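You operate a simulated robot arm through the tools that you are given. There is no shell and no other tool.

Carry out the task below with a simulated robot arm. There is one attempt and no reset: what you move stays moved.

## Task
Wind off brown line to the length on the wind-off card in the tool case.
Fine: drag dial on light for winding, firm at the end; shut the case.

The check looks at the end state, three seconds after you hand in, the way a careful person would. Anything else that was tipped, shoved, dropped, spilled or broken makes it a failure.

## Robot
A 6-joint arm with a two-finger parallel gripper, fixed in place. Base frame: the origin is on the floor under the middle of its stand, x ahead of it, y to its left, z up. Readings come in cm, degrees, newtons and seconds.
With the tool pointing down near the work surface it reaches from about 30 to 66 cm from the base axis. Its first joint turns from -115.0 to 115.0 degrees. Payload 3.43 kg.
The TCP is the grasp point between the finger pads, 3.4 cm short of the fingertips. In the tool frame z runs along the fingers and y along their closing line. The gripper opens to 12.8 cm. The fingers are 2.4 cm wide and 1.2 cm thick; the gripper's body (4.8 by 13 cm) begins 9.6 cm behind the TCP.
Orientation is that of the tool frame in the base frame, as [roll, pitch, yaw] about the fixed x, y, z axes, in that order (R = Rz(yaw) Ry(pitch) Rx(roll)). With the fingers straight down and closing along the base's y, the tool's x points along the base's -x, its y along +y and its z along -z.

## Interface
- The arm moves only by the tool step_arm. Its argument "steps" is one flat list of numbers, 7 for each row, row after row: the shift along the tool's x, y, z in cm, then the turn, a rotation vector about the tool's x, y, z in degrees, then the gripper command, from -1 (shut) to 1 (fully open), values between in proportion. In form: [x, y, z, ax, ay, az, grip, x, y, z, ax, ay, az, grip, ...]. A call has 1 to 20 rows; each row shifts and turns the commanded pose from where the row before left it, along the tool's axes as they then stand. Each row takes 0.2 s and may step no farther than 5 cm and 8.6 degrees from the row before; otherwise, or with a gripper value out of range, the whole call is refused. A pose out of reach is approached as far as the arm can. The call stops where the force on the tool passes 40 N (or 10 N more than at its start, if that is more) or the arm is blocked; 0.2 s more then pass. Each finger travels about 15.3 cm/s and halts on what it meets, pressing with about 42 N; the grip force reading is that of the motor and also rises with nothing between the fingers. The clock runs only during rows and for 0.2 s after the last one: add rows that do not move to give the fingers time. The reply holds the time, the measured pose of the TCP, the force on the tool along the base axes, the opening and the grip force, in the units named above and with some noise, with the torque about the TCP (base axes, N m) and any sound that the robot's microphone picked up.
- Cameras (640 x 400 px; columns grow to the right, rows downward): "scene" is fixed at [4.85, -50.13, 185.09]; the picture's right is [0.65, -0.76, 0.00], its down [-0.69, -0.58, -0.43] and it looks along [0.33, 0.28, -0.90] (base axes); focal length 311 px, centre (320, 200). "wrist" rides on the gripper at [7.6, -1.1, -16] in the tool frame; the picture's right is [0.15, 0.99, 0.00], its down [-0.88, 0.13, -0.46] and it looks along [-0.45, 0.07, 0.89] (tool axes); focal length 234 px, centre (320, 200). There is no depth. A picture from a camera that has moved, and an enlarged one, comes with that camera's place and axes in the base frame and with its lens.
- capture(camera): a new picture of that camera. It takes no simulated time.
- slide_trunk(by): slides the trunk up (or, below 0, down) by that many cm; the arm rides with it, the base frame stays. It gives what a move gives, with no picture.
- zoom(camera, box): a new picture of the part [left, top, right, bottom] of that camera's present view, enlarged. It takes no simulated time.
- job_done(): hands the job in; it is judged then, once.

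Nothing tells you positions but the pictures and the camera data. Unless the task says otherwise, let go and move clear before handing in.

The tools are called after "Call:" as a command line: name --argument value ..., lists and objects as JSON in quotes. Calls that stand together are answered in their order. step_arm: Moves the arm, as the interface text tells. Its arguments: {"type":"object","properties":{"steps":{"type":"array"}},"required":["steps"]} The other tools are called the same way: slide_trunk (by) moves the trunk up or down; capture (camera) takes a picture; zoom (camera, box) takes an enlarged picture of a part of a camera's view; job_done () hands the job in.

At the start:

```text
clock: 0.0
ee_pos: [20.2, -23.09, 151.55]
tcp_rot: [-180.0, 0.0, 179.9]
force: [-0.1, -0.4, -0.4]
moment: [0.0, -0.03, -0.01]
width: 12.8
finger_force: 0.0
trunk travel left (down, up): [-99.0, 0.0]
```

scene: 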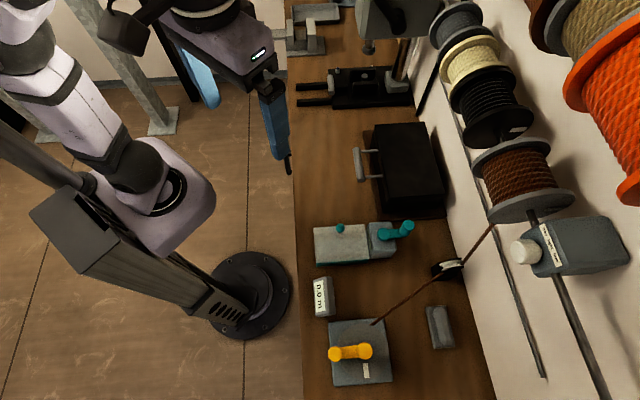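
wrist: 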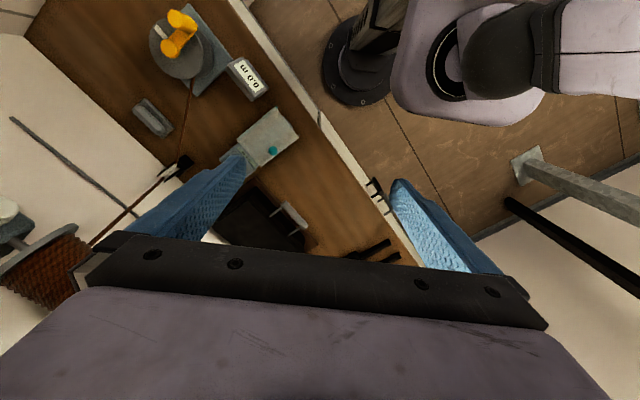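

I see a bench with a rack of spools on the back wall, a black case with a grey handle, a winder with a yellow crank and a "0.0 m" counter, and a device with teal parts. I'll take enlarged pictures first to understand each thing.

Call:
zoom --camera "scene" --box '[290, 200, 490, 400]'

Call:
zoom --camera "scene" --box '[280, 100, 480, 225]'

Call:
zoom --camera "scene" --box '[440, 130, 640, 255]'

Call:
zoom --camera "scene" --box '[280, 0, 440, 110]'

Call:
zoom --camera "scene" --box '[480, 190, 640, 300]'

```text
2.00 times, centred on (390, 300) of scene
camera zoom: at [4.85, -50.13, 185.09], right [0.65, -0.76, 0.0], down [-0.69, -0.58, -0.43], along [0.33, 0.28, -0.9], focal length 623 px, centre (180, 0)
```

zoom: 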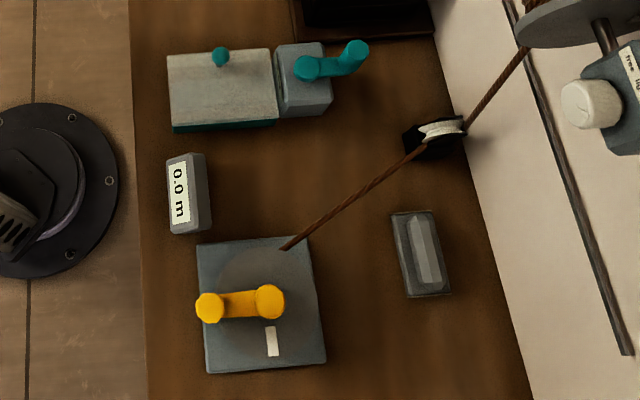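

```text
3.20 times, centred on (380, 162) of scene
camera zoom: at [4.85, -50.13, 185.09], right [0.65, -0.76, 0.0], down [-0.69, -0.58, -0.43], along [0.33, 0.28, -0.9], focal length 996 px, centre (128, 320)
```

zoom: 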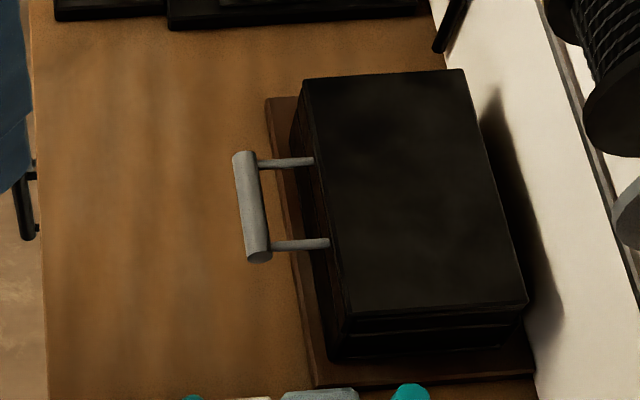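

```text
3.20 times, centred on (540, 192) of scene
camera zoom: at [4.85, -50.13, 185.09], right [0.65, -0.76, 0.0], down [-0.69, -0.58, -0.43], along [0.33, 0.28, -0.9], focal length 996 px, centre (-384, 224)
```

zoom: 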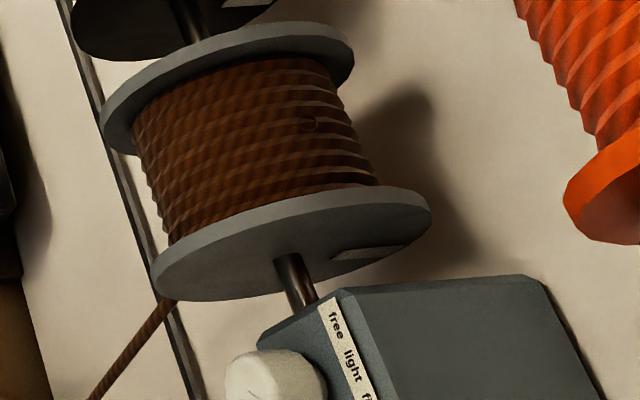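

```text
3.64 times, centred on (360, 55) of scene
camera zoom: at [4.85, -50.13, 185.09], right [0.65, -0.76, 0.0], down [-0.69, -0.58, -0.43], along [0.33, 0.28, -0.9], focal length 1132 px, centre (174, 727)
```

zoom: 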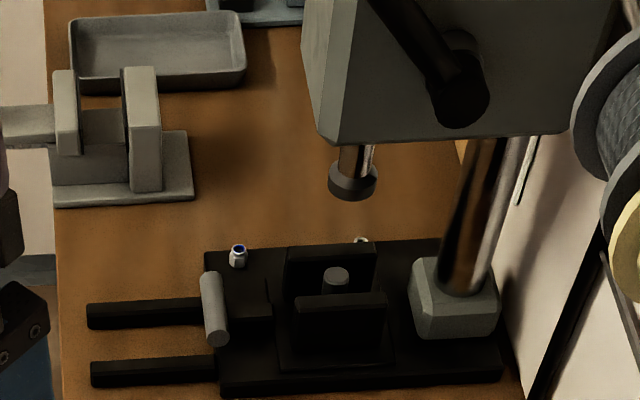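

```text
3.64 times, centred on (560, 245) of scene
camera zoom: at [4.85, -50.13, 185.09], right [0.65, -0.76, 0.0], down [-0.69, -0.58, -0.43], along [0.33, 0.28, -0.9], focal length 1132 px, centre (-553, 36)
```

zoom: 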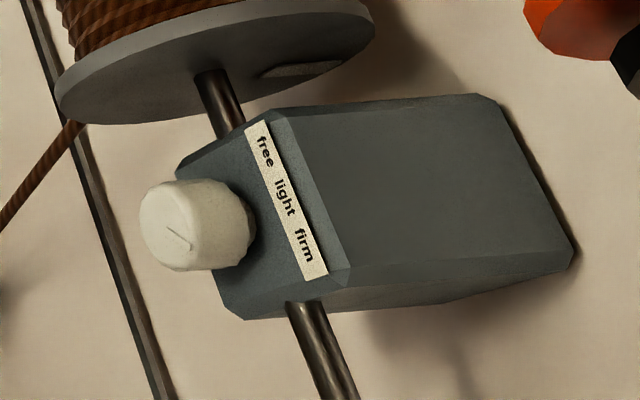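

The station seems to be turned about −45° from the base frame. The bench edge is about 34 cm out, and the white drag dial sits high on the wall near (35, −65, 139). I'll turn the tool to face the bench squarely and get more views.

Call:
step_arm --steps '[0, 0, 0, 0, 0, 7.5, 1, 0, 0, 0, 0, 0, 7.5, 1, 0, 0, 0, 0, 0, 7.5, 1, 0, 0, 0, 0, 0, 7.5, 1, 0, 0, 0, 0, 0, 7.5, 1, 0, 0, 0, 0, 0, 7.5, 1, 0, 0, 0, 0, 0, 0, 1]'

Call:
capture --camera "wrist"

Call:
capture --camera "scene"

```text
clock: 1.6
ee_pos: [20.09, -23.12, 151.69]
tcp_rot: [179.9, -0.1, 134.9]
force: [0.3, 0.4, 0.8]
moment: [0.02, -0.02, 0.0]
width: 12.78
finger_force: 0.1
trunk travel left (down, up): [-99.0, 0.0]
```

```text
taken
camera wrist: at [13.96, -18.59, 167.63], right [0.6, 0.8, 0.0], down [0.71, -0.53, 0.46], along [0.37, -0.27, -0.89], focal length 234 px, centre (320, 200)
```

wrist: 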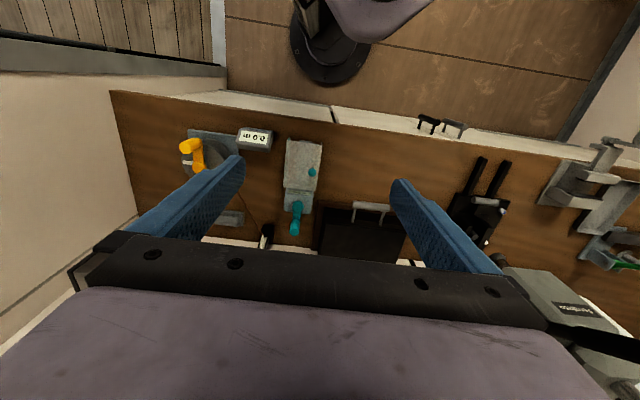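

```text
taken
```

scene: 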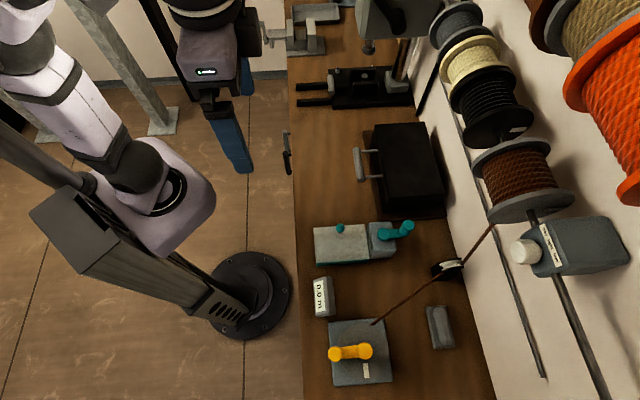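

The wrist view now squares with the bench and shows, left to right, the winder with its counter, the teal device, the case, and other tools. Next I'll move toward the drag dial and tilt the tool horizontal so I can read it.

Call:
step_arm --steps '[-2.5, -2.5, 2, 0, -8, 0, 1, -2.5, -2.5, 2, 0, -8, 0, 1, -2.5, -2.5, 2, 0, -8, 0, 1, -2.5, -2.5, 2, 0, -8, 0, 1, 0, 0, 0, 0, -8, 0, 1, 0, 0, 0, 0, -8, 0, 1, 0, 0, 0, 0, -8, 0, 1, 0, 0, 0, 0, -8, 0, 1, 0, 0, 0, 0, 0, 0, 1]'

Call:
capture --camera "wrist"

Call:
capture --camera "scene"

```text
clock: 3.6
ee_pos: [20.91, -40.47, 145.85]
tcp_rot: [179.9, 64.0, 134.9]
force: [-0.3, -0.1, -0.1]
moment: [-0.01, 0.01, 0.01]
width: 12.79
finger_force: 0.0
out of reach, approached as far as the arm can: row 7, 8
trunk travel left (down, up): [-99.0, 0.0]
```

```text
taken
camera wrist: at [7.66, -28.85, 146.01], right [0.65, 0.74, -0.13], down [0.08, 0.11, 0.99], along [0.75, -0.66, 0.02], focal length 234 px, centre (320, 200)
```

wrist: 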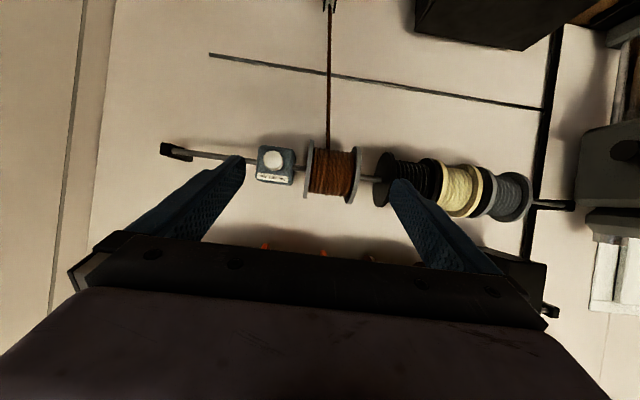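

```text
taken
```

scene: 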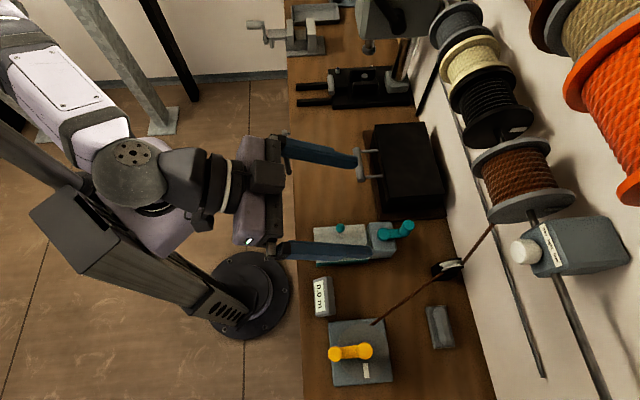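

The wrist camera now shows the wall rack upside down: the dial box, the brown spool, and the line running down to the bench guide. I'll enlarge the dial.

Call:
zoom --camera "wrist" --box '[240, 130, 320, 200]'

Call:
zoom --camera "wrist" --box '[140, 100, 460, 260]'

```text
5.71 times, centred on (280, 165) of wrist
camera zoom: at [7.66, -28.85, 146.01], right [0.65, 0.74, -0.13], down [0.08, 0.11, 0.99], along [0.75, -0.66, 0.02], focal length 1338 px, centre (549, 400)
```

zoom: 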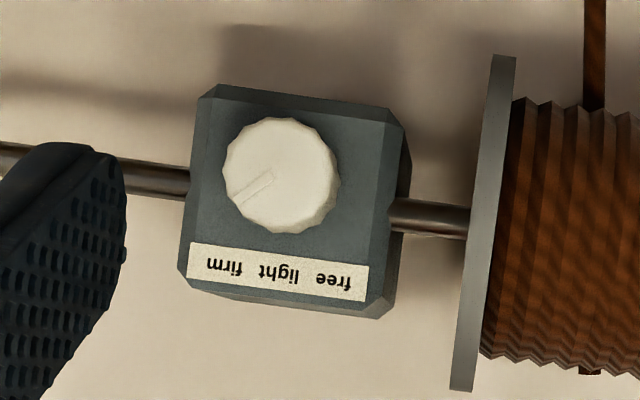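

```text
2.00 times, centred on (300, 180) of wrist
camera zoom: at [7.66, -28.85, 146.01], right [0.65, 0.74, -0.13], down [0.08, 0.11, 0.99], along [0.75, -0.66, 0.02], focal length 468 px, centre (360, 240)
```

zoom: 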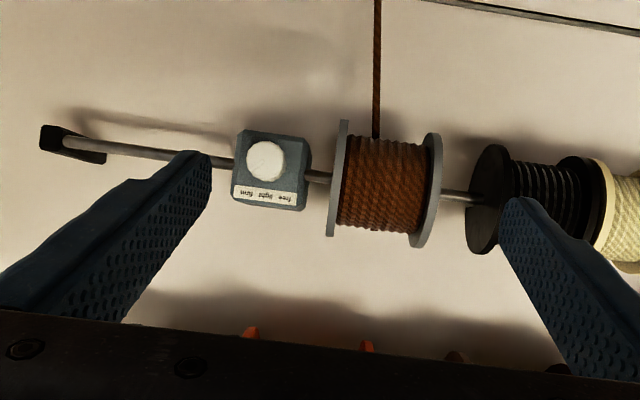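

The dial's pointer points up-right toward "firm", so it has to turn about 45° counter-clockwise to reach "light". I'll move the tool out in front of the dial, level it, and partly close the fingers.

Call:
step_arm --steps '[-0.4, -1.6, 3.1, 0, 0, 0, 0.0, -0.4, -1.6, 3.1, 0, 0, 0, 0.0, -0.4, -1.6, 3.1, 0, 0, 0, 0.0, -0.4, -1.6, 3.1, 0, -6, 0, 0.0, 0, 0, 0, 0, -7, 0, 0.0, 0, 0, 0, 0, -7, 0, 0.0, 0, 0, 0, 0, -6, 0, 0.0, 0, 0, 0, 0, 0, 0, 0.0]'

Call:
capture --camera "wrist"

Call:
capture --camera "scene"

```text
clock: 5.4
ee_pos: [24.85, -53.29, 141.83]
tcp_rot: [-7.7, 89.9, -52.6]
force: [-0.3, -0.1, -0.1]
moment: [-0.02, 0.01, -0.02]
width: 6.41
finger_force: 0.0
trunk travel left (down, up): [-99.0, 0.0]
```

```text
taken
camera wrist: at [12.74, -42.86, 134.27], right [0.7, 0.7, -0.15], down [-0.23, 0.42, 0.88], along [0.68, -0.58, 0.45], focal length 234 px, centre (320, 200)
```

wrist: 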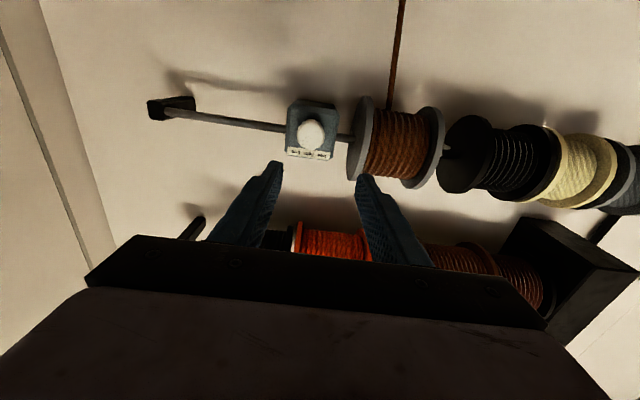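

```text
taken
```

scene: 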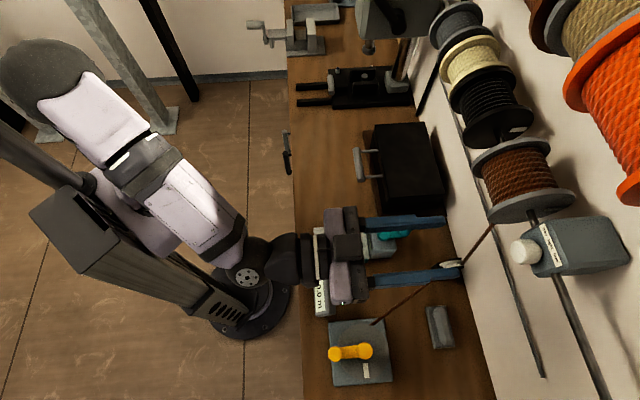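

The tool is level and facing the wall at about p=55 cm out. I'll enlarge the dial to refine its position.

Call:
zoom --camera "wrist" --box '[270, 90, 350, 170]'

Call:
zoom --camera "wrist" --box '[260, 80, 440, 200]'

```text
5.00 times, centred on (310, 130) of wrist
camera zoom: at [12.74, -42.86, 134.27], right [0.7, 0.7, -0.15], down [-0.23, 0.42, 0.88], along [0.68, -0.58, 0.45], focal length 1171 px, centre (370, 550)
```

zoom: 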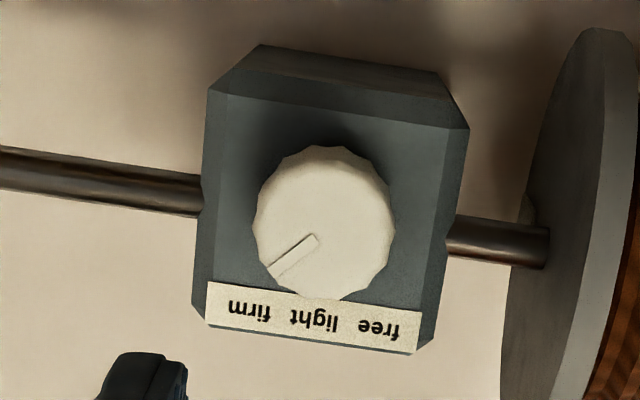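

```text
3.33 times, centred on (350, 140) of wrist
camera zoom: at [12.74, -42.86, 134.27], right [0.7, 0.7, -0.15], down [-0.23, 0.42, 0.88], along [0.68, -0.58, 0.45], focal length 781 px, centre (220, 400)
```

zoom: 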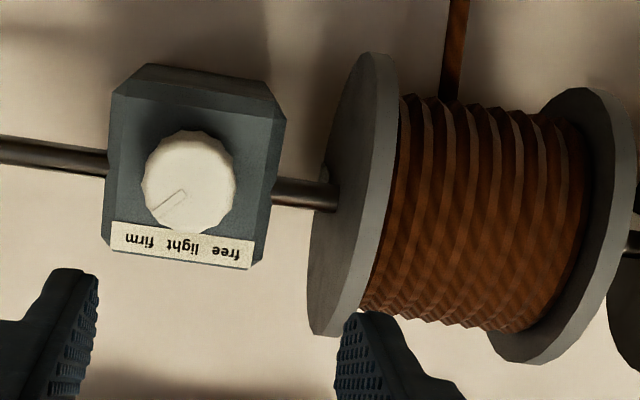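

The dial face comes out at about p=69.2, q=−21.45, z=140.5. I'll centre on it and move partway in, then check the alignment.

Call:
step_arm --steps '[0.65, -0.68, 0, 0, 0, 0, 0.0, 0.65, -0.67, 0, 0, 0, 0, 0.0, 0, 0, 2, 0, 0, 0, 0.0, 0, 0, 2, 0, 0, 0, 0.0, 0, 0, 2, 0, 0, 0, 0.0, 0, 0, 0, 0, 0, 0, 0.0]'

Call:
capture --camera "wrist"

Call:
zoom --camera "scene" --box '[400, 180, 640, 330]'

```text
clock: 6.8
ee_pos: [28.12, -58.61, 140.42]
tcp_rot: [177.7, 90.0, 132.7]
force: [-1.9, 0.4, -0.2]
moment: [-0.03, 0.0, 0.01]
width: 6.39
finger_force: 0.0
trunk travel left (down, up): [-99.0, 0.0]
```

```text
taken
camera wrist: at [15.99, -48.11, 132.93], right [0.7, 0.7, -0.15], down [-0.23, 0.41, 0.88], along [0.68, -0.58, 0.45], focal length 234 px, centre (320, 200)
```

wrist: 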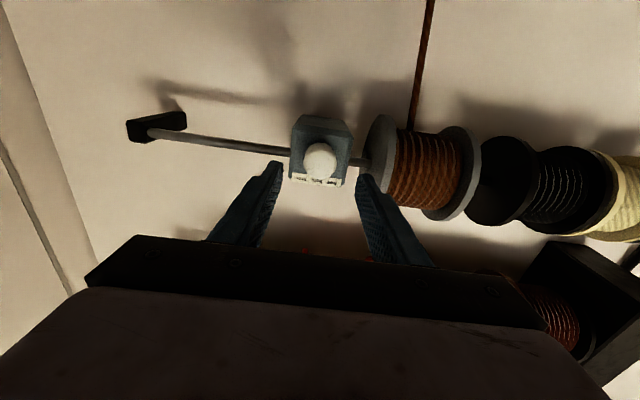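

```text
2.67 times, centred on (520, 255) of scene
camera zoom: at [4.85, -50.13, 185.09], right [0.65, -0.76, 0.0], down [-0.69, -0.58, -0.43], along [0.33, 0.28, -0.9], focal length 830 px, centre (-213, 53)
```

zoom: 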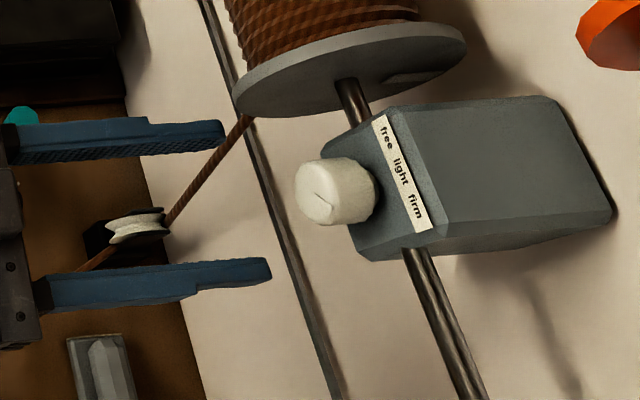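

The fingers straddle the dial's axis well, so I'll advance onto it.

Call:
step_arm --steps '[0, 0, 2, 0, 0, 0, 0.0, 0, 0, 2, 0, 0, 0, 0.0, 0, 0, 1, 0, 0, 0, 0.0, 0, 0, 0.6, 0, 0, 0, 0.0, 0, 0, 0, 0, 0, 0, 0.0]'

Call:
capture --camera "wrist"

Call:
zoom --camera "scene" --box '[440, 190, 600, 300]'

```text
clock: 8.0
ee_pos: [32.13, -62.62, 140.55]
tcp_rot: [32.4, 90.0, -12.6]
force: [0.0, 0.1, -0.6]
moment: [-0.02, -0.03, 0.03]
width: 6.4
finger_force: 0.0
trunk travel left (down, up): [-99.0, 0.0]
```

```text
taken
camera wrist: at [20.02, -52.08, 132.94], right [0.7, 0.7, -0.15], down [-0.23, 0.41, 0.88], along [0.68, -0.58, 0.45], focal length 234 px, centre (320, 200)
```

wrist: 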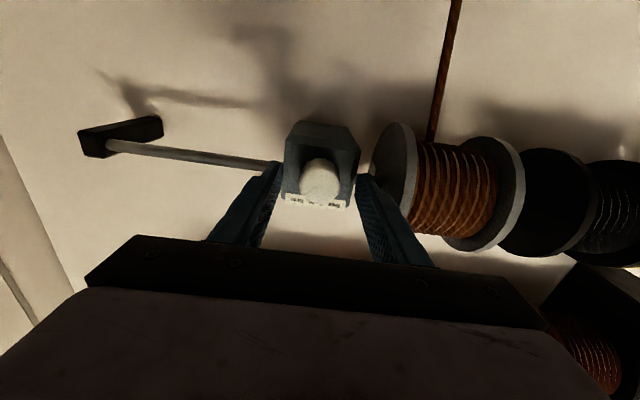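

```text
3.64 times, centred on (520, 245) of scene
camera zoom: at [4.85, -50.13, 185.09], right [0.65, -0.76, 0.0], down [-0.69, -0.58, -0.43], along [0.33, 0.28, -0.9], focal length 1132 px, centre (-407, 36)
```

zoom: 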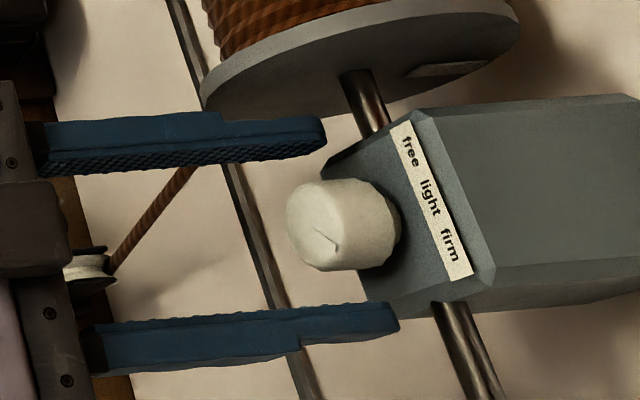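

The fingertips now reach past the dial face with nothing touching. I'll go in a touch further and close on the dial.

Call:
step_arm --steps '[0, 0, 0.4, 0, 0, 0, 0.0, 0, 0, 0, 0, 0, 0, -0.3, 0, 0, 0, 0, 0, 0, -0.4, 0, 0, 0, 0, 0, 0, -0.5, 0, 0, 0, 0, 0, 0, -1, 0, 0, 0, 0, 0, 0, -1]'

Call:
zoom --camera "scene" --box '[440, 190, 600, 300]'

```text
clock: 9.4
ee_pos: [32.39, -62.82, 140.58]
tcp_rot: [-48.4, 90.0, -93.4]
force: [-0.6, -1.1, 0.1]
moment: [0.02, 0.0, -0.15]
width: 3.58
finger_force: 44.7
trunk travel left (down, up): [-99.0, 0.0]
```

```text
3.64 times, centred on (520, 245) of scene
camera zoom: at [4.85, -50.13, 185.09], right [0.65, -0.76, 0.0], down [-0.69, -0.58, -0.43], along [0.33, 0.28, -0.9], focal length 1132 px, centre (-407, 36)
```

zoom: 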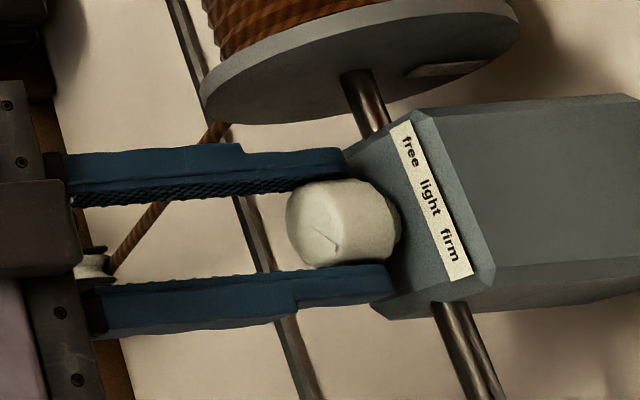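

The dial is gripped at 3.6 cm width. I'll turn it counter-clockwise in small steps and watch the torque and sound.

Call:
step_arm --steps '[0, 0, 0, 0, 0, -7.5, -1, 0, 0, 0, 0, 0, -7.5, -1, 0, 0, 0, 0, 0, -7.5, -1, 0, 0, 0, 0, 0, -7.5, -1, 0, 0, 0, 0, 0, 0, -1]'

Call:
zoom --camera "scene" --box '[440, 190, 600, 300]'

Call:
capture --camera "wrist"

```text
clock: 10.6
ee_pos: [32.44, -62.84, 140.36]
tcp_rot: [-90.0, 59.9, -135.0]
force: [-2.1, -2.0, -1.1]
moment: [-0.36, -0.33, 0.04]
width: 3.61
finger_force: 45.3
trunk travel left (down, up): [-99.0, 0.0]
```

```text
3.64 times, centred on (520, 245) of scene
camera zoom: at [4.85, -50.13, 185.09], right [0.65, -0.76, 0.0], down [-0.69, -0.58, -0.43], along [0.33, 0.28, -0.9], focal length 1132 px, centre (-407, 36)
```

zoom: 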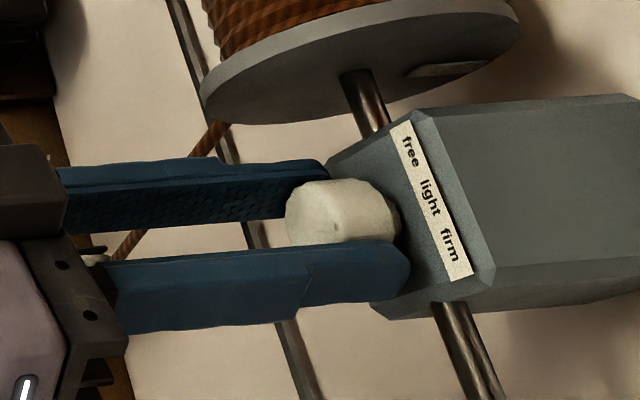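

```text
taken
camera wrist: at [17.67, -54.99, 134.51], right [0.55, 0.55, -0.62], down [0.07, 0.71, 0.7], along [0.83, -0.43, 0.36], focal length 234 px, centre (320, 200)
```

wrist: 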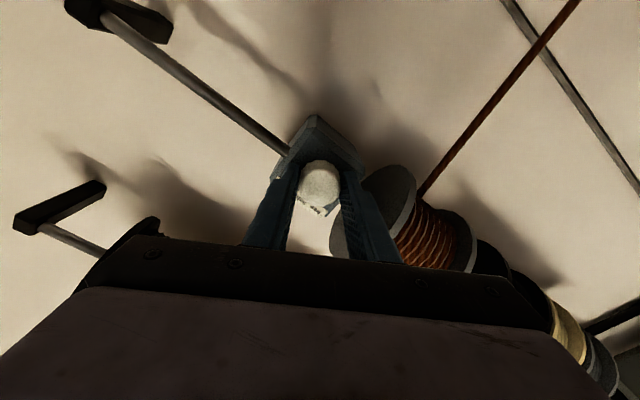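

Call:
zoom --camera "wrist" --box '[285, 150, 355, 225]'

Call:
zoom --camera "scene" --box '[500, 225, 560, 265]'

```text
5.33 times, centred on (320, 188) of wrist
camera zoom: at [17.67, -54.99, 134.51], right [0.55, 0.55, -0.62], down [0.07, 0.71, 0.7], along [0.83, -0.43, 0.36], focal length 1249 px, centre (320, 267)
```

zoom: 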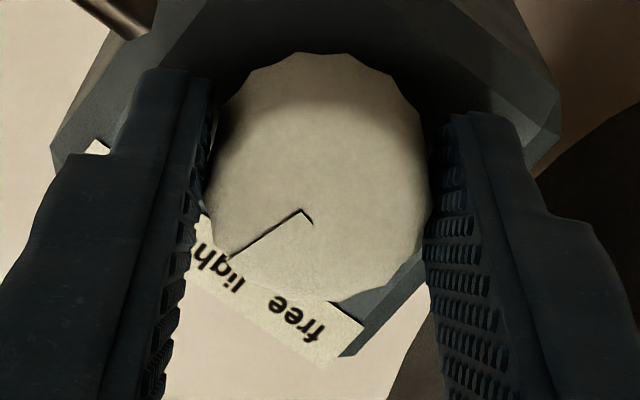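

```text
10.00 times, centred on (530, 245) of scene
camera zoom: at [4.85, -50.13, 185.09], right [0.65, -0.76, 0.0], down [-0.69, -0.58, -0.43], along [0.33, 0.28, -0.9], focal length 3113 px, centre (-1780, -250)
```

zoom: 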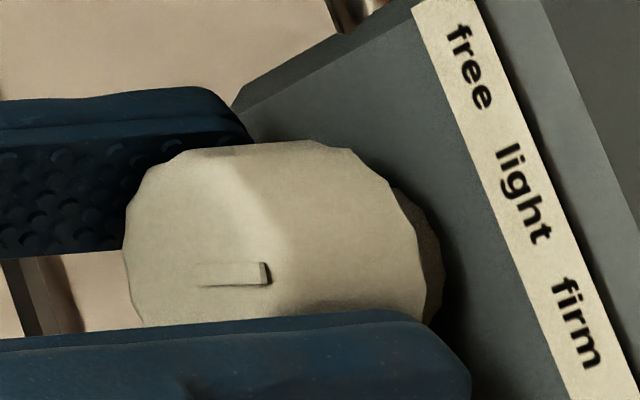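

The dial turns with the fingers without slipping, and its mark is about 15° short of "light". I'll turn the remaining 15°.

Call:
step_arm --steps '[0, 0, 0, 0, 0, -7.5, -1, 0, 0, 0, 0, 0, -7.5, -1, 0, 0, 0, 0, 0, 0, -1]'

Call:
zoom --camera "scene" --box '[500, 225, 560, 265]'

Call:
zoom --camera "wrist" --box '[285, 150, 355, 225]'

```text
clock: 11.1
ee_pos: [32.35, -63.03, 140.53]
tcp_rot: [-93.0, 52.0, -136.0]
force: [-2.8, 20.9, -0.5]
moment: [0.11, 0.13, -1.35]
width: 3.66
finger_force: 44.9
out of reach, approached as far as the arm can: row 1, 2
trunk travel left (down, up): [-99.0, 0.0]
stopped in row 2: the force on the tool passed its limit at 56 N (the readings are from after the stop); the commanded pose is now the measured one
```

```text
10.00 times, centred on (530, 245) of scene
camera zoom: at [4.85, -50.13, 185.09], right [0.65, -0.76, 0.0], down [-0.69, -0.58, -0.43], along [0.33, 0.28, -0.9], focal length 3113 px, centre (-1780, -250)
```

zoom: 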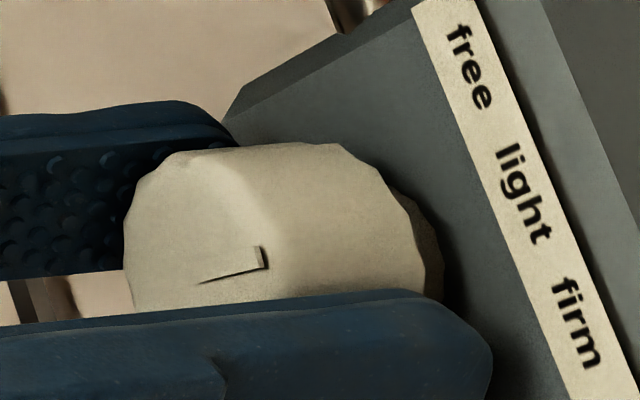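

```text
5.33 times, centred on (320, 188) of wrist
camera zoom: at [16.85, -55.91, 135.81], right [0.46, 0.52, -0.72], down [0.13, 0.77, 0.63], along [0.88, -0.38, 0.29], focal length 1249 px, centre (320, 267)
```

zoom: 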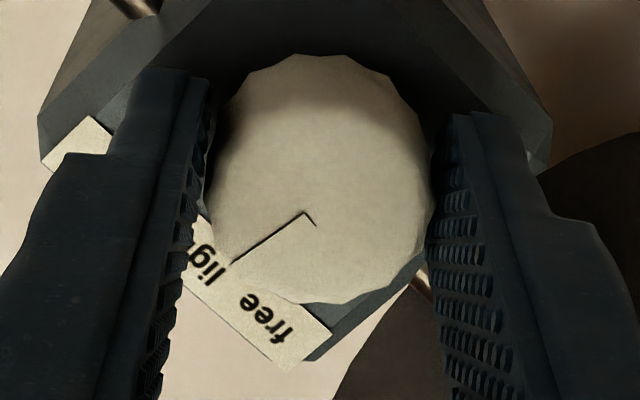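

The wrist hit a joint limit with about 8° to go, and the mark is close to "light". I'll release, back off a little, rotate back, and regrip.

Call:
step_arm --steps '[0, 0, 0, 0, 0, 0, -0.3, 0, 0, 0, 0, 0, 0, 0.0, 0, 0, 0, 0, 0, 0, 0.0]'

Call:
capture --camera "wrist"

Call:
zoom --camera "scene" --box '[480, 205, 580, 275]'

```text
clock: 11.9
ee_pos: [32.33, -63.55, 140.37]
tcp_rot: [-93.2, 52.1, -136.5]
force: [-0.4, 0.8, -1.0]
moment: [-0.01, 0.0, -0.01]
width: 6.4
finger_force: 0.0
trunk travel left (down, up): [-99.0, 0.0]
```

```text
taken
camera wrist: at [16.9, -56.42, 135.6], right [0.46, 0.52, -0.72], down [0.13, 0.76, 0.63], along [0.88, -0.39, 0.28], focal length 234 px, centre (320, 200)
```

wrist: 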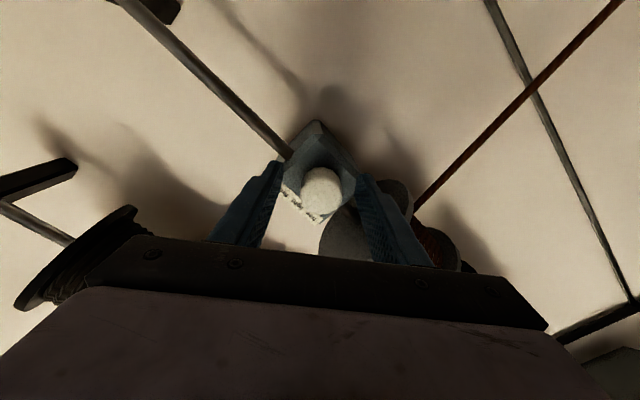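

```text
5.71 times, centred on (530, 240) of scene
camera zoom: at [4.85, -50.13, 185.09], right [0.65, -0.76, 0.0], down [-0.69, -0.58, -0.43], along [0.33, 0.28, -0.9], focal length 1779 px, centre (-880, -29)
```

zoom: 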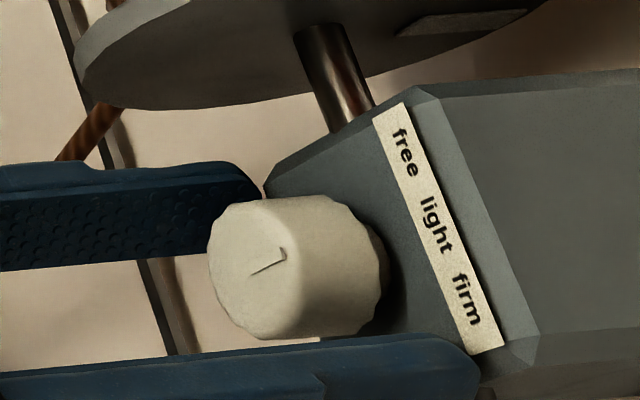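

Call:
zoom --camera "wrist" --box '[285, 150, 355, 225]'

Call:
zoom --camera "scene" --box '[505, 230, 555, 263]'

```text
5.33 times, centred on (320, 188) of wrist
camera zoom: at [16.9, -56.42, 135.6], right [0.46, 0.52, -0.72], down [0.13, 0.76, 0.63], along [0.88, -0.39, 0.28], focal length 1249 px, centre (320, 267)
```

zoom: 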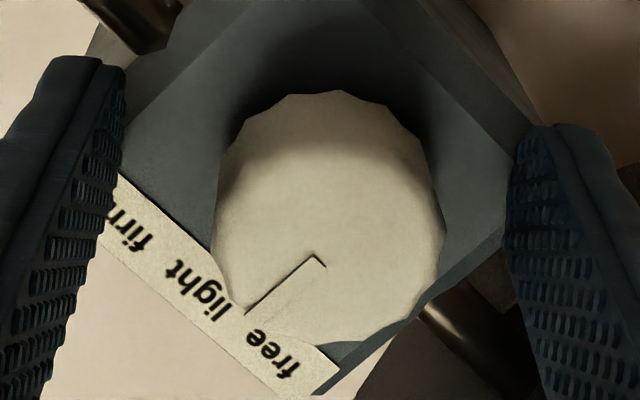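

```text
12.12 times, centred on (530, 246) of scene
camera zoom: at [4.85, -50.13, 185.09], right [0.65, -0.76, 0.0], down [-0.69, -0.58, -0.43], along [0.33, 0.28, -0.9], focal length 3773 px, centre (-2226, -364)
```

zoom: 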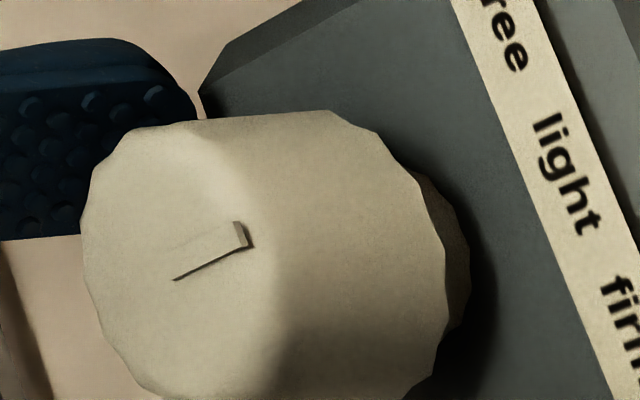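

On release the dial seems to have snapped so its mark points straight up at "light". I'll back straight off, level the roll, and confirm with a clear view.

Call:
step_arm --steps '[0, 0, -2, 0, 0, 0, 0.0, 0, 0, -2, 0, 0, 0, 0.0, 0, 0, -3, 0, 0, 0, 0.0, 0, 0, -3, 0, 0, 0, 0.0, 0, 0, -3, 0, 0, 7.6, 0.0, 0, 0, 0, 0, 0, 7.6, 0.0, 0, 0, 0, 0, 0, 7.6, 0.0, 0, 0, 0, 0, 0, 7.6, 0.0, 0, 0, 0, 0, 0, 7.6, 0.0, 0, 0, 0, 0, 0, 0, 0.0]'

Call:
capture --camera "wrist"

Call:
zoom --camera "scene" --box '[480, 205, 580, 275]'

```text
clock: 14.1
ee_pos: [22.64, -55.22, 141.75]
tcp_rot: [172.8, 88.0, 129.0]
force: [0.2, -0.1, -0.5]
moment: [0.03, -0.01, -0.01]
width: 6.39
finger_force: 0.1
out of reach, approached as far as the arm can: row 2, 3, 4
trunk travel left (down, up): [-99.0, 0.0]
```

```text
taken
camera wrist: at [10.26, -44.75, 134.65], right [0.68, 0.72, -0.14], down [-0.22, 0.39, 0.9], along [0.7, -0.58, 0.42], focal length 234 px, centre (320, 200)
```

wrist: 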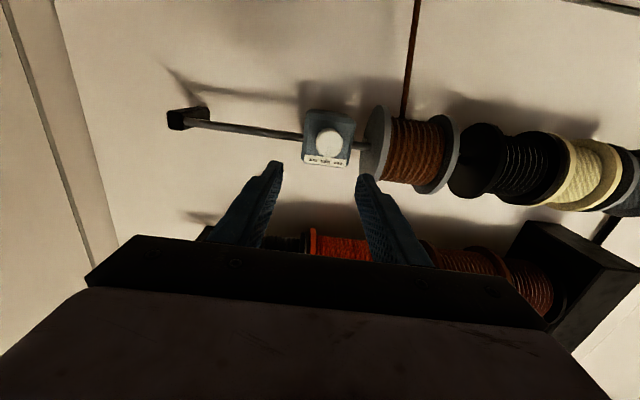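

```text
5.71 times, centred on (530, 240) of scene
camera zoom: at [4.85, -50.13, 185.09], right [0.65, -0.76, 0.0], down [-0.69, -0.58, -0.43], along [0.33, 0.28, -0.9], focal length 1779 px, centre (-880, -29)
```

zoom: 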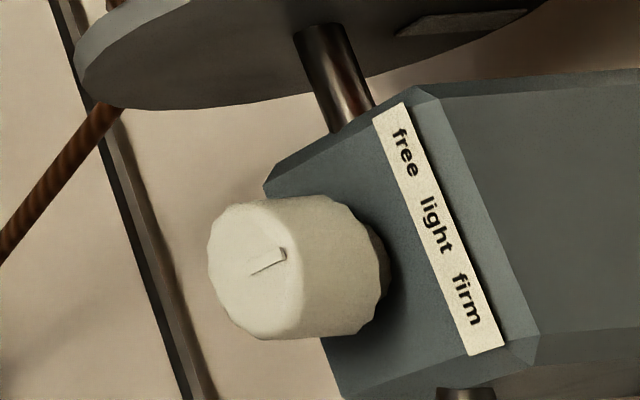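

Call:
zoom --camera "wrist" --box '[290, 100, 370, 175]'

```text
5.33 times, centred on (330, 138) of wrist
camera zoom: at [10.26, -44.75, 134.65], right [0.68, 0.72, -0.14], down [-0.22, 0.39, 0.9], along [0.7, -0.58, 0.42], focal length 1249 px, centre (267, 533)
```

zoom: 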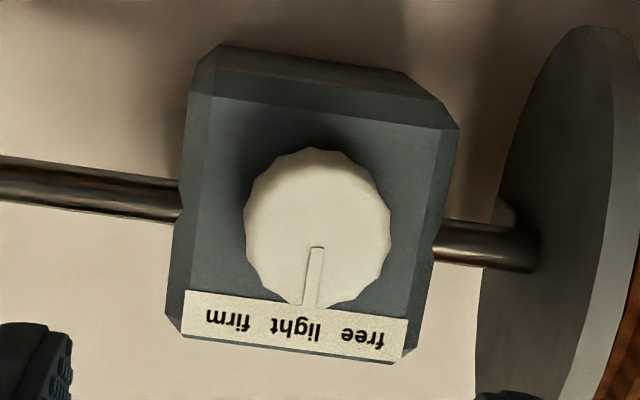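

The dial mark now points squarely at "light". Next I'll bring the tool back to pointing down over the bench near the case so I can measure the case and its handle.

Call:
step_arm --steps '[0.03, 2.1, -1, 0, 8, 0, 0.0, 0.17, 2.1, -0.98, 0, 8, 0, 0.0, 0.31, 2.1, -0.95, 0, 8, 0, 0.0, 0.44, 2.1, -0.9, 0, 8, 0, 0.0, 0.56, 2.1, -0.83, 0, 8, 0, 0.0, 0.67, 2.1, -0.74, 0, 8, 0, 0.0, 0.77, 2.1, -0.64, 0, 8, 0, 0.0, 0.85, 2.1, -0.53, 0, 8, 0, 0.0, 0.91, 2.1, -0.41, 0, 8, 0, 0.0, 0.96, 2.1, -0.28, 0, 8, 0, 0.0, 0.99, 2.1, -0.14, 0, 8, 0, 0.0, 0, 0, 0, 0, 0, 0, 0.0]'

Call:
capture --camera "wrist"

Call:
capture --camera "scene"

```text
clock: 16.7
ee_pos: [30.67, -30.82, 141.71]
tcp_rot: [179.9, 0.0, 136.0]
force: [0.3, 0.4, -0.1]
moment: [0.02, -0.02, 0.0]
width: 6.39
finger_force: 0.1
trunk travel left (down, up): [-99.0, 0.0]
```

```text
taken
camera wrist: at [24.42, -26.47, 157.75], right [0.58, 0.81, 0.0], down [0.72, -0.52, 0.46], along [0.37, -0.26, -0.89], focal length 234 px, centre (320, 200)
```

wrist: 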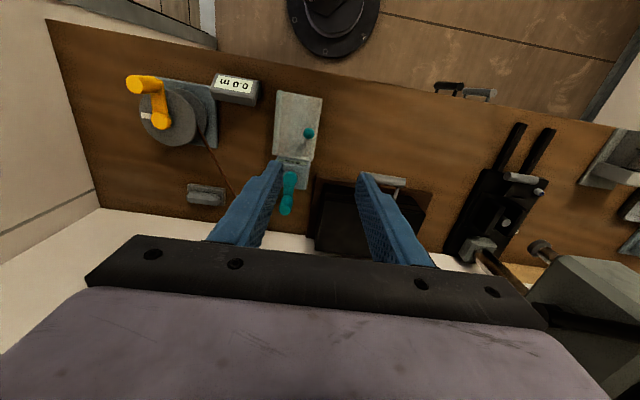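

```text
taken
```

scene: 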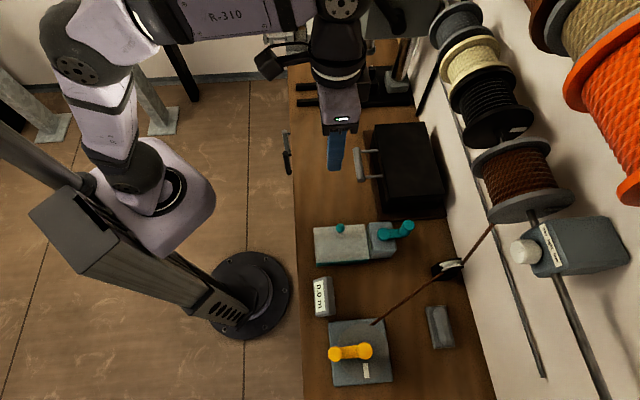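

The tool now points down in front of the case. I'll enlarge the case handle and the winder from here to triangulate them with the scene camera.

Call:
zoom --camera "wrist" --box '[120, 60, 280, 160]'

Call:
zoom --camera "wrist" --box '[260, 80, 440, 260]'

Call:
zoom --camera "scene" --box '[300, 270, 420, 390]'

Call:
zoom --camera "scene" --box '[340, 110, 460, 225]'

```text
4.00 times, centred on (200, 110) of wrist
camera zoom: at [24.42, -26.47, 157.75], right [0.58, 0.81, 0.0], down [0.72, -0.52, 0.46], along [0.37, -0.26, -0.89], focal length 937 px, centre (800, 560)
```

zoom: 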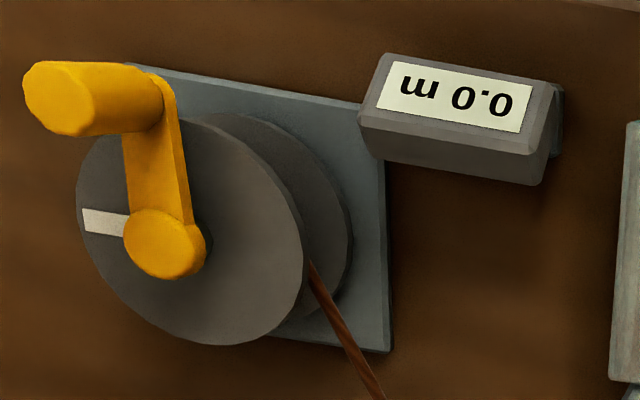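

```text
2.22 times, centred on (350, 170) of wrist
camera zoom: at [24.42, -26.47, 157.75], right [0.58, 0.81, 0.0], down [0.72, -0.52, 0.46], along [0.37, -0.26, -0.89], focal length 520 px, centre (253, 267)
```

zoom: 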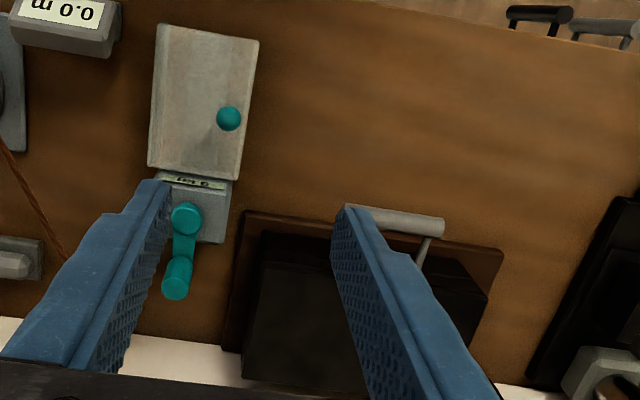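

```text
3.33 times, centred on (360, 330) of scene
camera zoom: at [4.85, -50.13, 185.09], right [0.65, -0.76, 0.0], down [-0.69, -0.58, -0.43], along [0.33, 0.28, -0.9], focal length 1038 px, centre (187, -233)
```

zoom: 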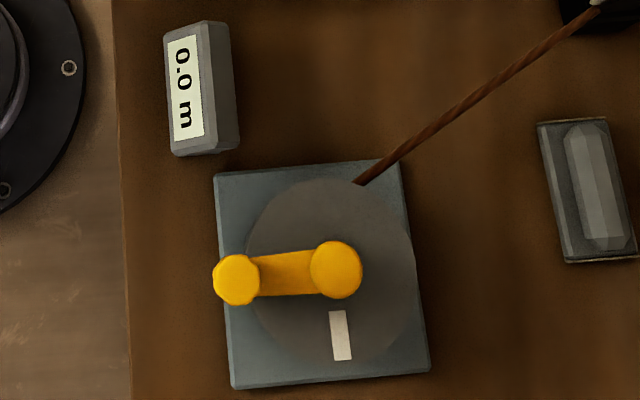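

```text
3.48 times, centred on (400, 168) of scene
camera zoom: at [4.85, -50.13, 185.09], right [0.65, -0.76, 0.0], down [-0.69, -0.58, -0.43], along [0.33, 0.28, -0.9], focal length 1083 px, centre (42, 313)
```

zoom: 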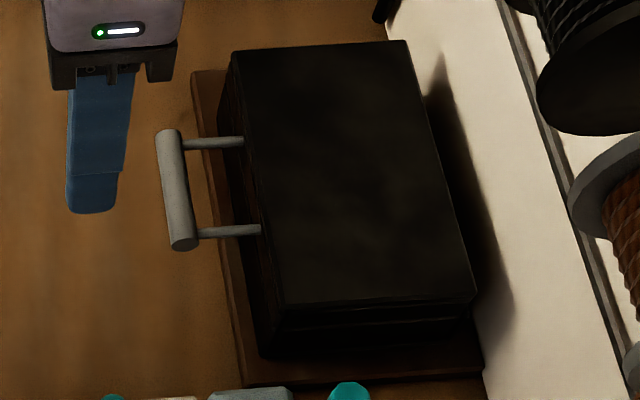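

I now have good fixes: the handle bar runs from q≈11.6 to 22.8 at p≈54.6, z≈104.7, and the lid spans p 61–77 with the bench near z≈95.5. I'll turn the tool a quarter turn so the fingers close across the bar, and move over in line with it.

Call:
step_arm --steps '[0, 1.7, 0, 0, 0, 8.5, 0.0, 0.25, 1.7, 0, 0, 0, 8.5, 0.0, 0.5, 1.6, 0, 0, 0, 8.5, 0.0, 0.74, 1.5, 0, 0, 0, 8.5, 0.0, 0.95, 1.4, 0, 0, 0, 8.5, 0.0, 1.15, 1.25, 0, 0, 0, 8.5, 0.0, 1.3, 1.1, 0, 0, 0, 8.5, 0.0, 1.45, 0.9, 0, 0, 0, 8.5, 0.0, 1.55, 0.7, 0, 0, 0, 8.5, 0.0, 1.6, 0.5, 0, 0, 0, 8.5, 0.0, 1.7, 0, 0, 0, 0, 5, 0.0, 0, 0, 0, 0, 0, 0, 0.0]'

Call:
capture --camera "wrist"

Call:
capture --camera "scene"

```text
clock: 19.3
ee_pos: [43.83, -17.48, 141.83]
tcp_rot: [-179.9, -0.2, 46.1]
force: [0.2, 0.4, -1.1]
moment: [0.01, 0.01, -0.02]
width: 6.39
finger_force: 0.0
trunk travel left (down, up): [-99.0, 0.0]
```

```text
taken
camera wrist: at [48.18, -11.38, 157.84], right [0.81, -0.58, 0.0], down [-0.52, -0.73, 0.45], along [-0.26, -0.37, -0.89], focal length 234 px, centre (320, 200)
```

wrist: 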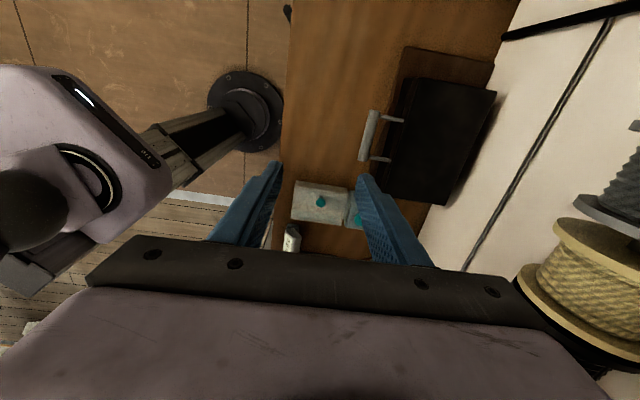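

```text
taken
```

scene: 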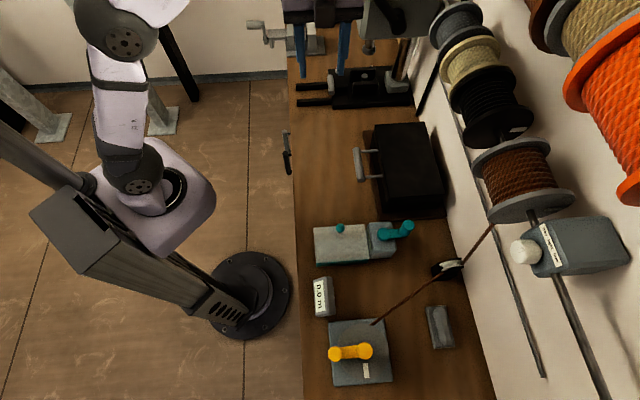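

The quarter turn is fine. Now I'll tilt the tool 45° forward, narrow the fingers, and lower the trunk toward handle height.

Call:
step_arm --steps '[-0.7, 0, 0, -7.5, 0, 0, -0.3, -0.7, 0, 0, -7.5, 0, 0, -0.3, 0, 0, 0, -7.5, 0, 0, -0.3, 0, 0, 0, -7.5, 0, 0, -0.3, 0, 0, 0, -7.5, 0, 0, -0.3, 0, 0, 0, -7.5, 0, 0, -0.3, 0, 0, 0, 0, 0, 0, -0.3]'

Call:
slide_trunk --by -20

Call:
capture --camera "scene"

Call:
capture --camera "wrist"

```text
clock: 20.9
ee_pos: [42.98, -18.67, 141.72]
tcp_rot: [134.9, -0.2, 46.1]
force: [0.6, -0.1, 0.5]
moment: [0.05, 0.03, -0.02]
width: 4.47
finger_force: 0.1
trunk travel left (down, up): [-99.0, 0.0]
```

```text
clock: 23.0
ee_pos: [42.82, -18.49, 121.68]
tcp_rot: [135.1, -0.2, 46.0]
force: [-0.3, 0.3, -0.2]
moment: [0.02, -0.01, 0.03]
width: 4.47
finger_force: 0.1
trunk travel left (down, up): [-79.0, 20.0]
```

```text
taken
```

scene: 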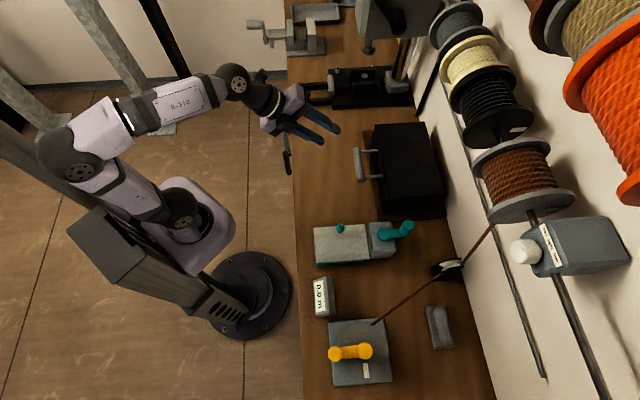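

```text
taken
camera wrist: at [39.3, -4.78, 132.32], right [0.6, -0.38, 0.7], down [-0.78, -0.48, 0.41], along [0.18, -0.79, -0.58], focal length 234 px, centre (320, 200)
```

wrist: 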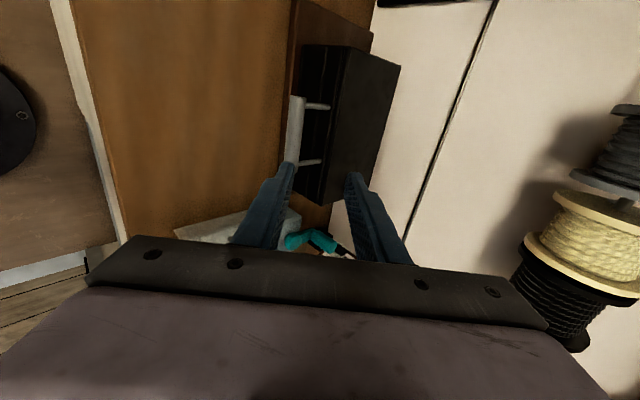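

The tool is tilted and lined up in front of the case handle. I'll advance part of the way and re-check before straddling the bar.

Call:
step_arm --steps '[0, -2, 1, 0, 0, 0, -0.3, 0, -1.92, 2, 0, 0, 0, -0.3, 0, 0, 3, 0, 0, 0, -0.3, 0, 0, 3, 0, 0, 0, -0.3, 0, 0, 3, 0, 0, 0, -0.3, 0, 0, 0, 0, 0, 0, -0.3]'

Call:
zoom --camera "scene" --box '[300, 110, 420, 210]'

Call:
capture --camera "wrist"

```text
clock: 24.4
ee_pos: [47.54, -22.59, 110.54]
tcp_rot: [134.9, -0.2, 46.0]
force: [0.1, 0.1, 0.1]
moment: [-0.01, 0.0, 0.01]
width: 4.48
finger_force: 0.0
out of reach, approached as far as the arm can: row 1
trunk travel left (down, up): [-79.0, 20.0]
```

```text
4.00 times, centred on (360, 160) of scene
camera zoom: at [4.85, -50.13, 185.09], right [0.65, -0.76, 0.0], down [-0.69, -0.58, -0.43], along [0.33, 0.28, -0.9], focal length 1245 px, centre (160, 360)
```

zoom: 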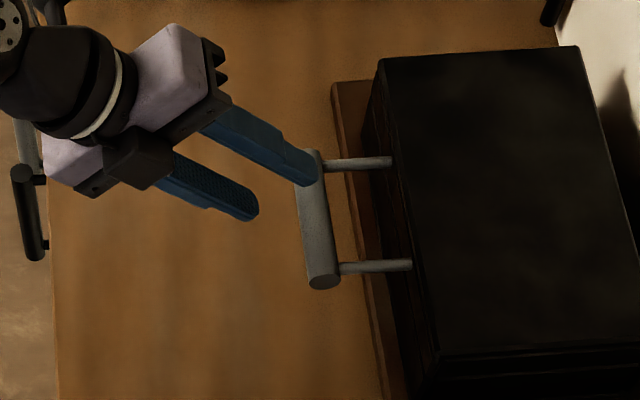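

```text
taken
camera wrist: at [43.91, -8.83, 121.04], right [0.6, -0.38, 0.7], down [-0.78, -0.48, 0.41], along [0.18, -0.79, -0.58], focal length 234 px, centre (320, 200)
```

wrist: 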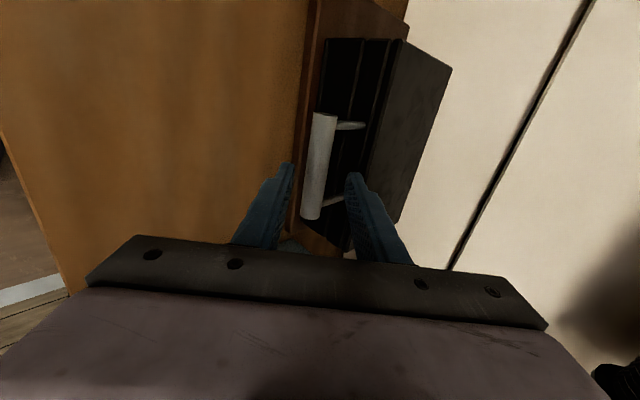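

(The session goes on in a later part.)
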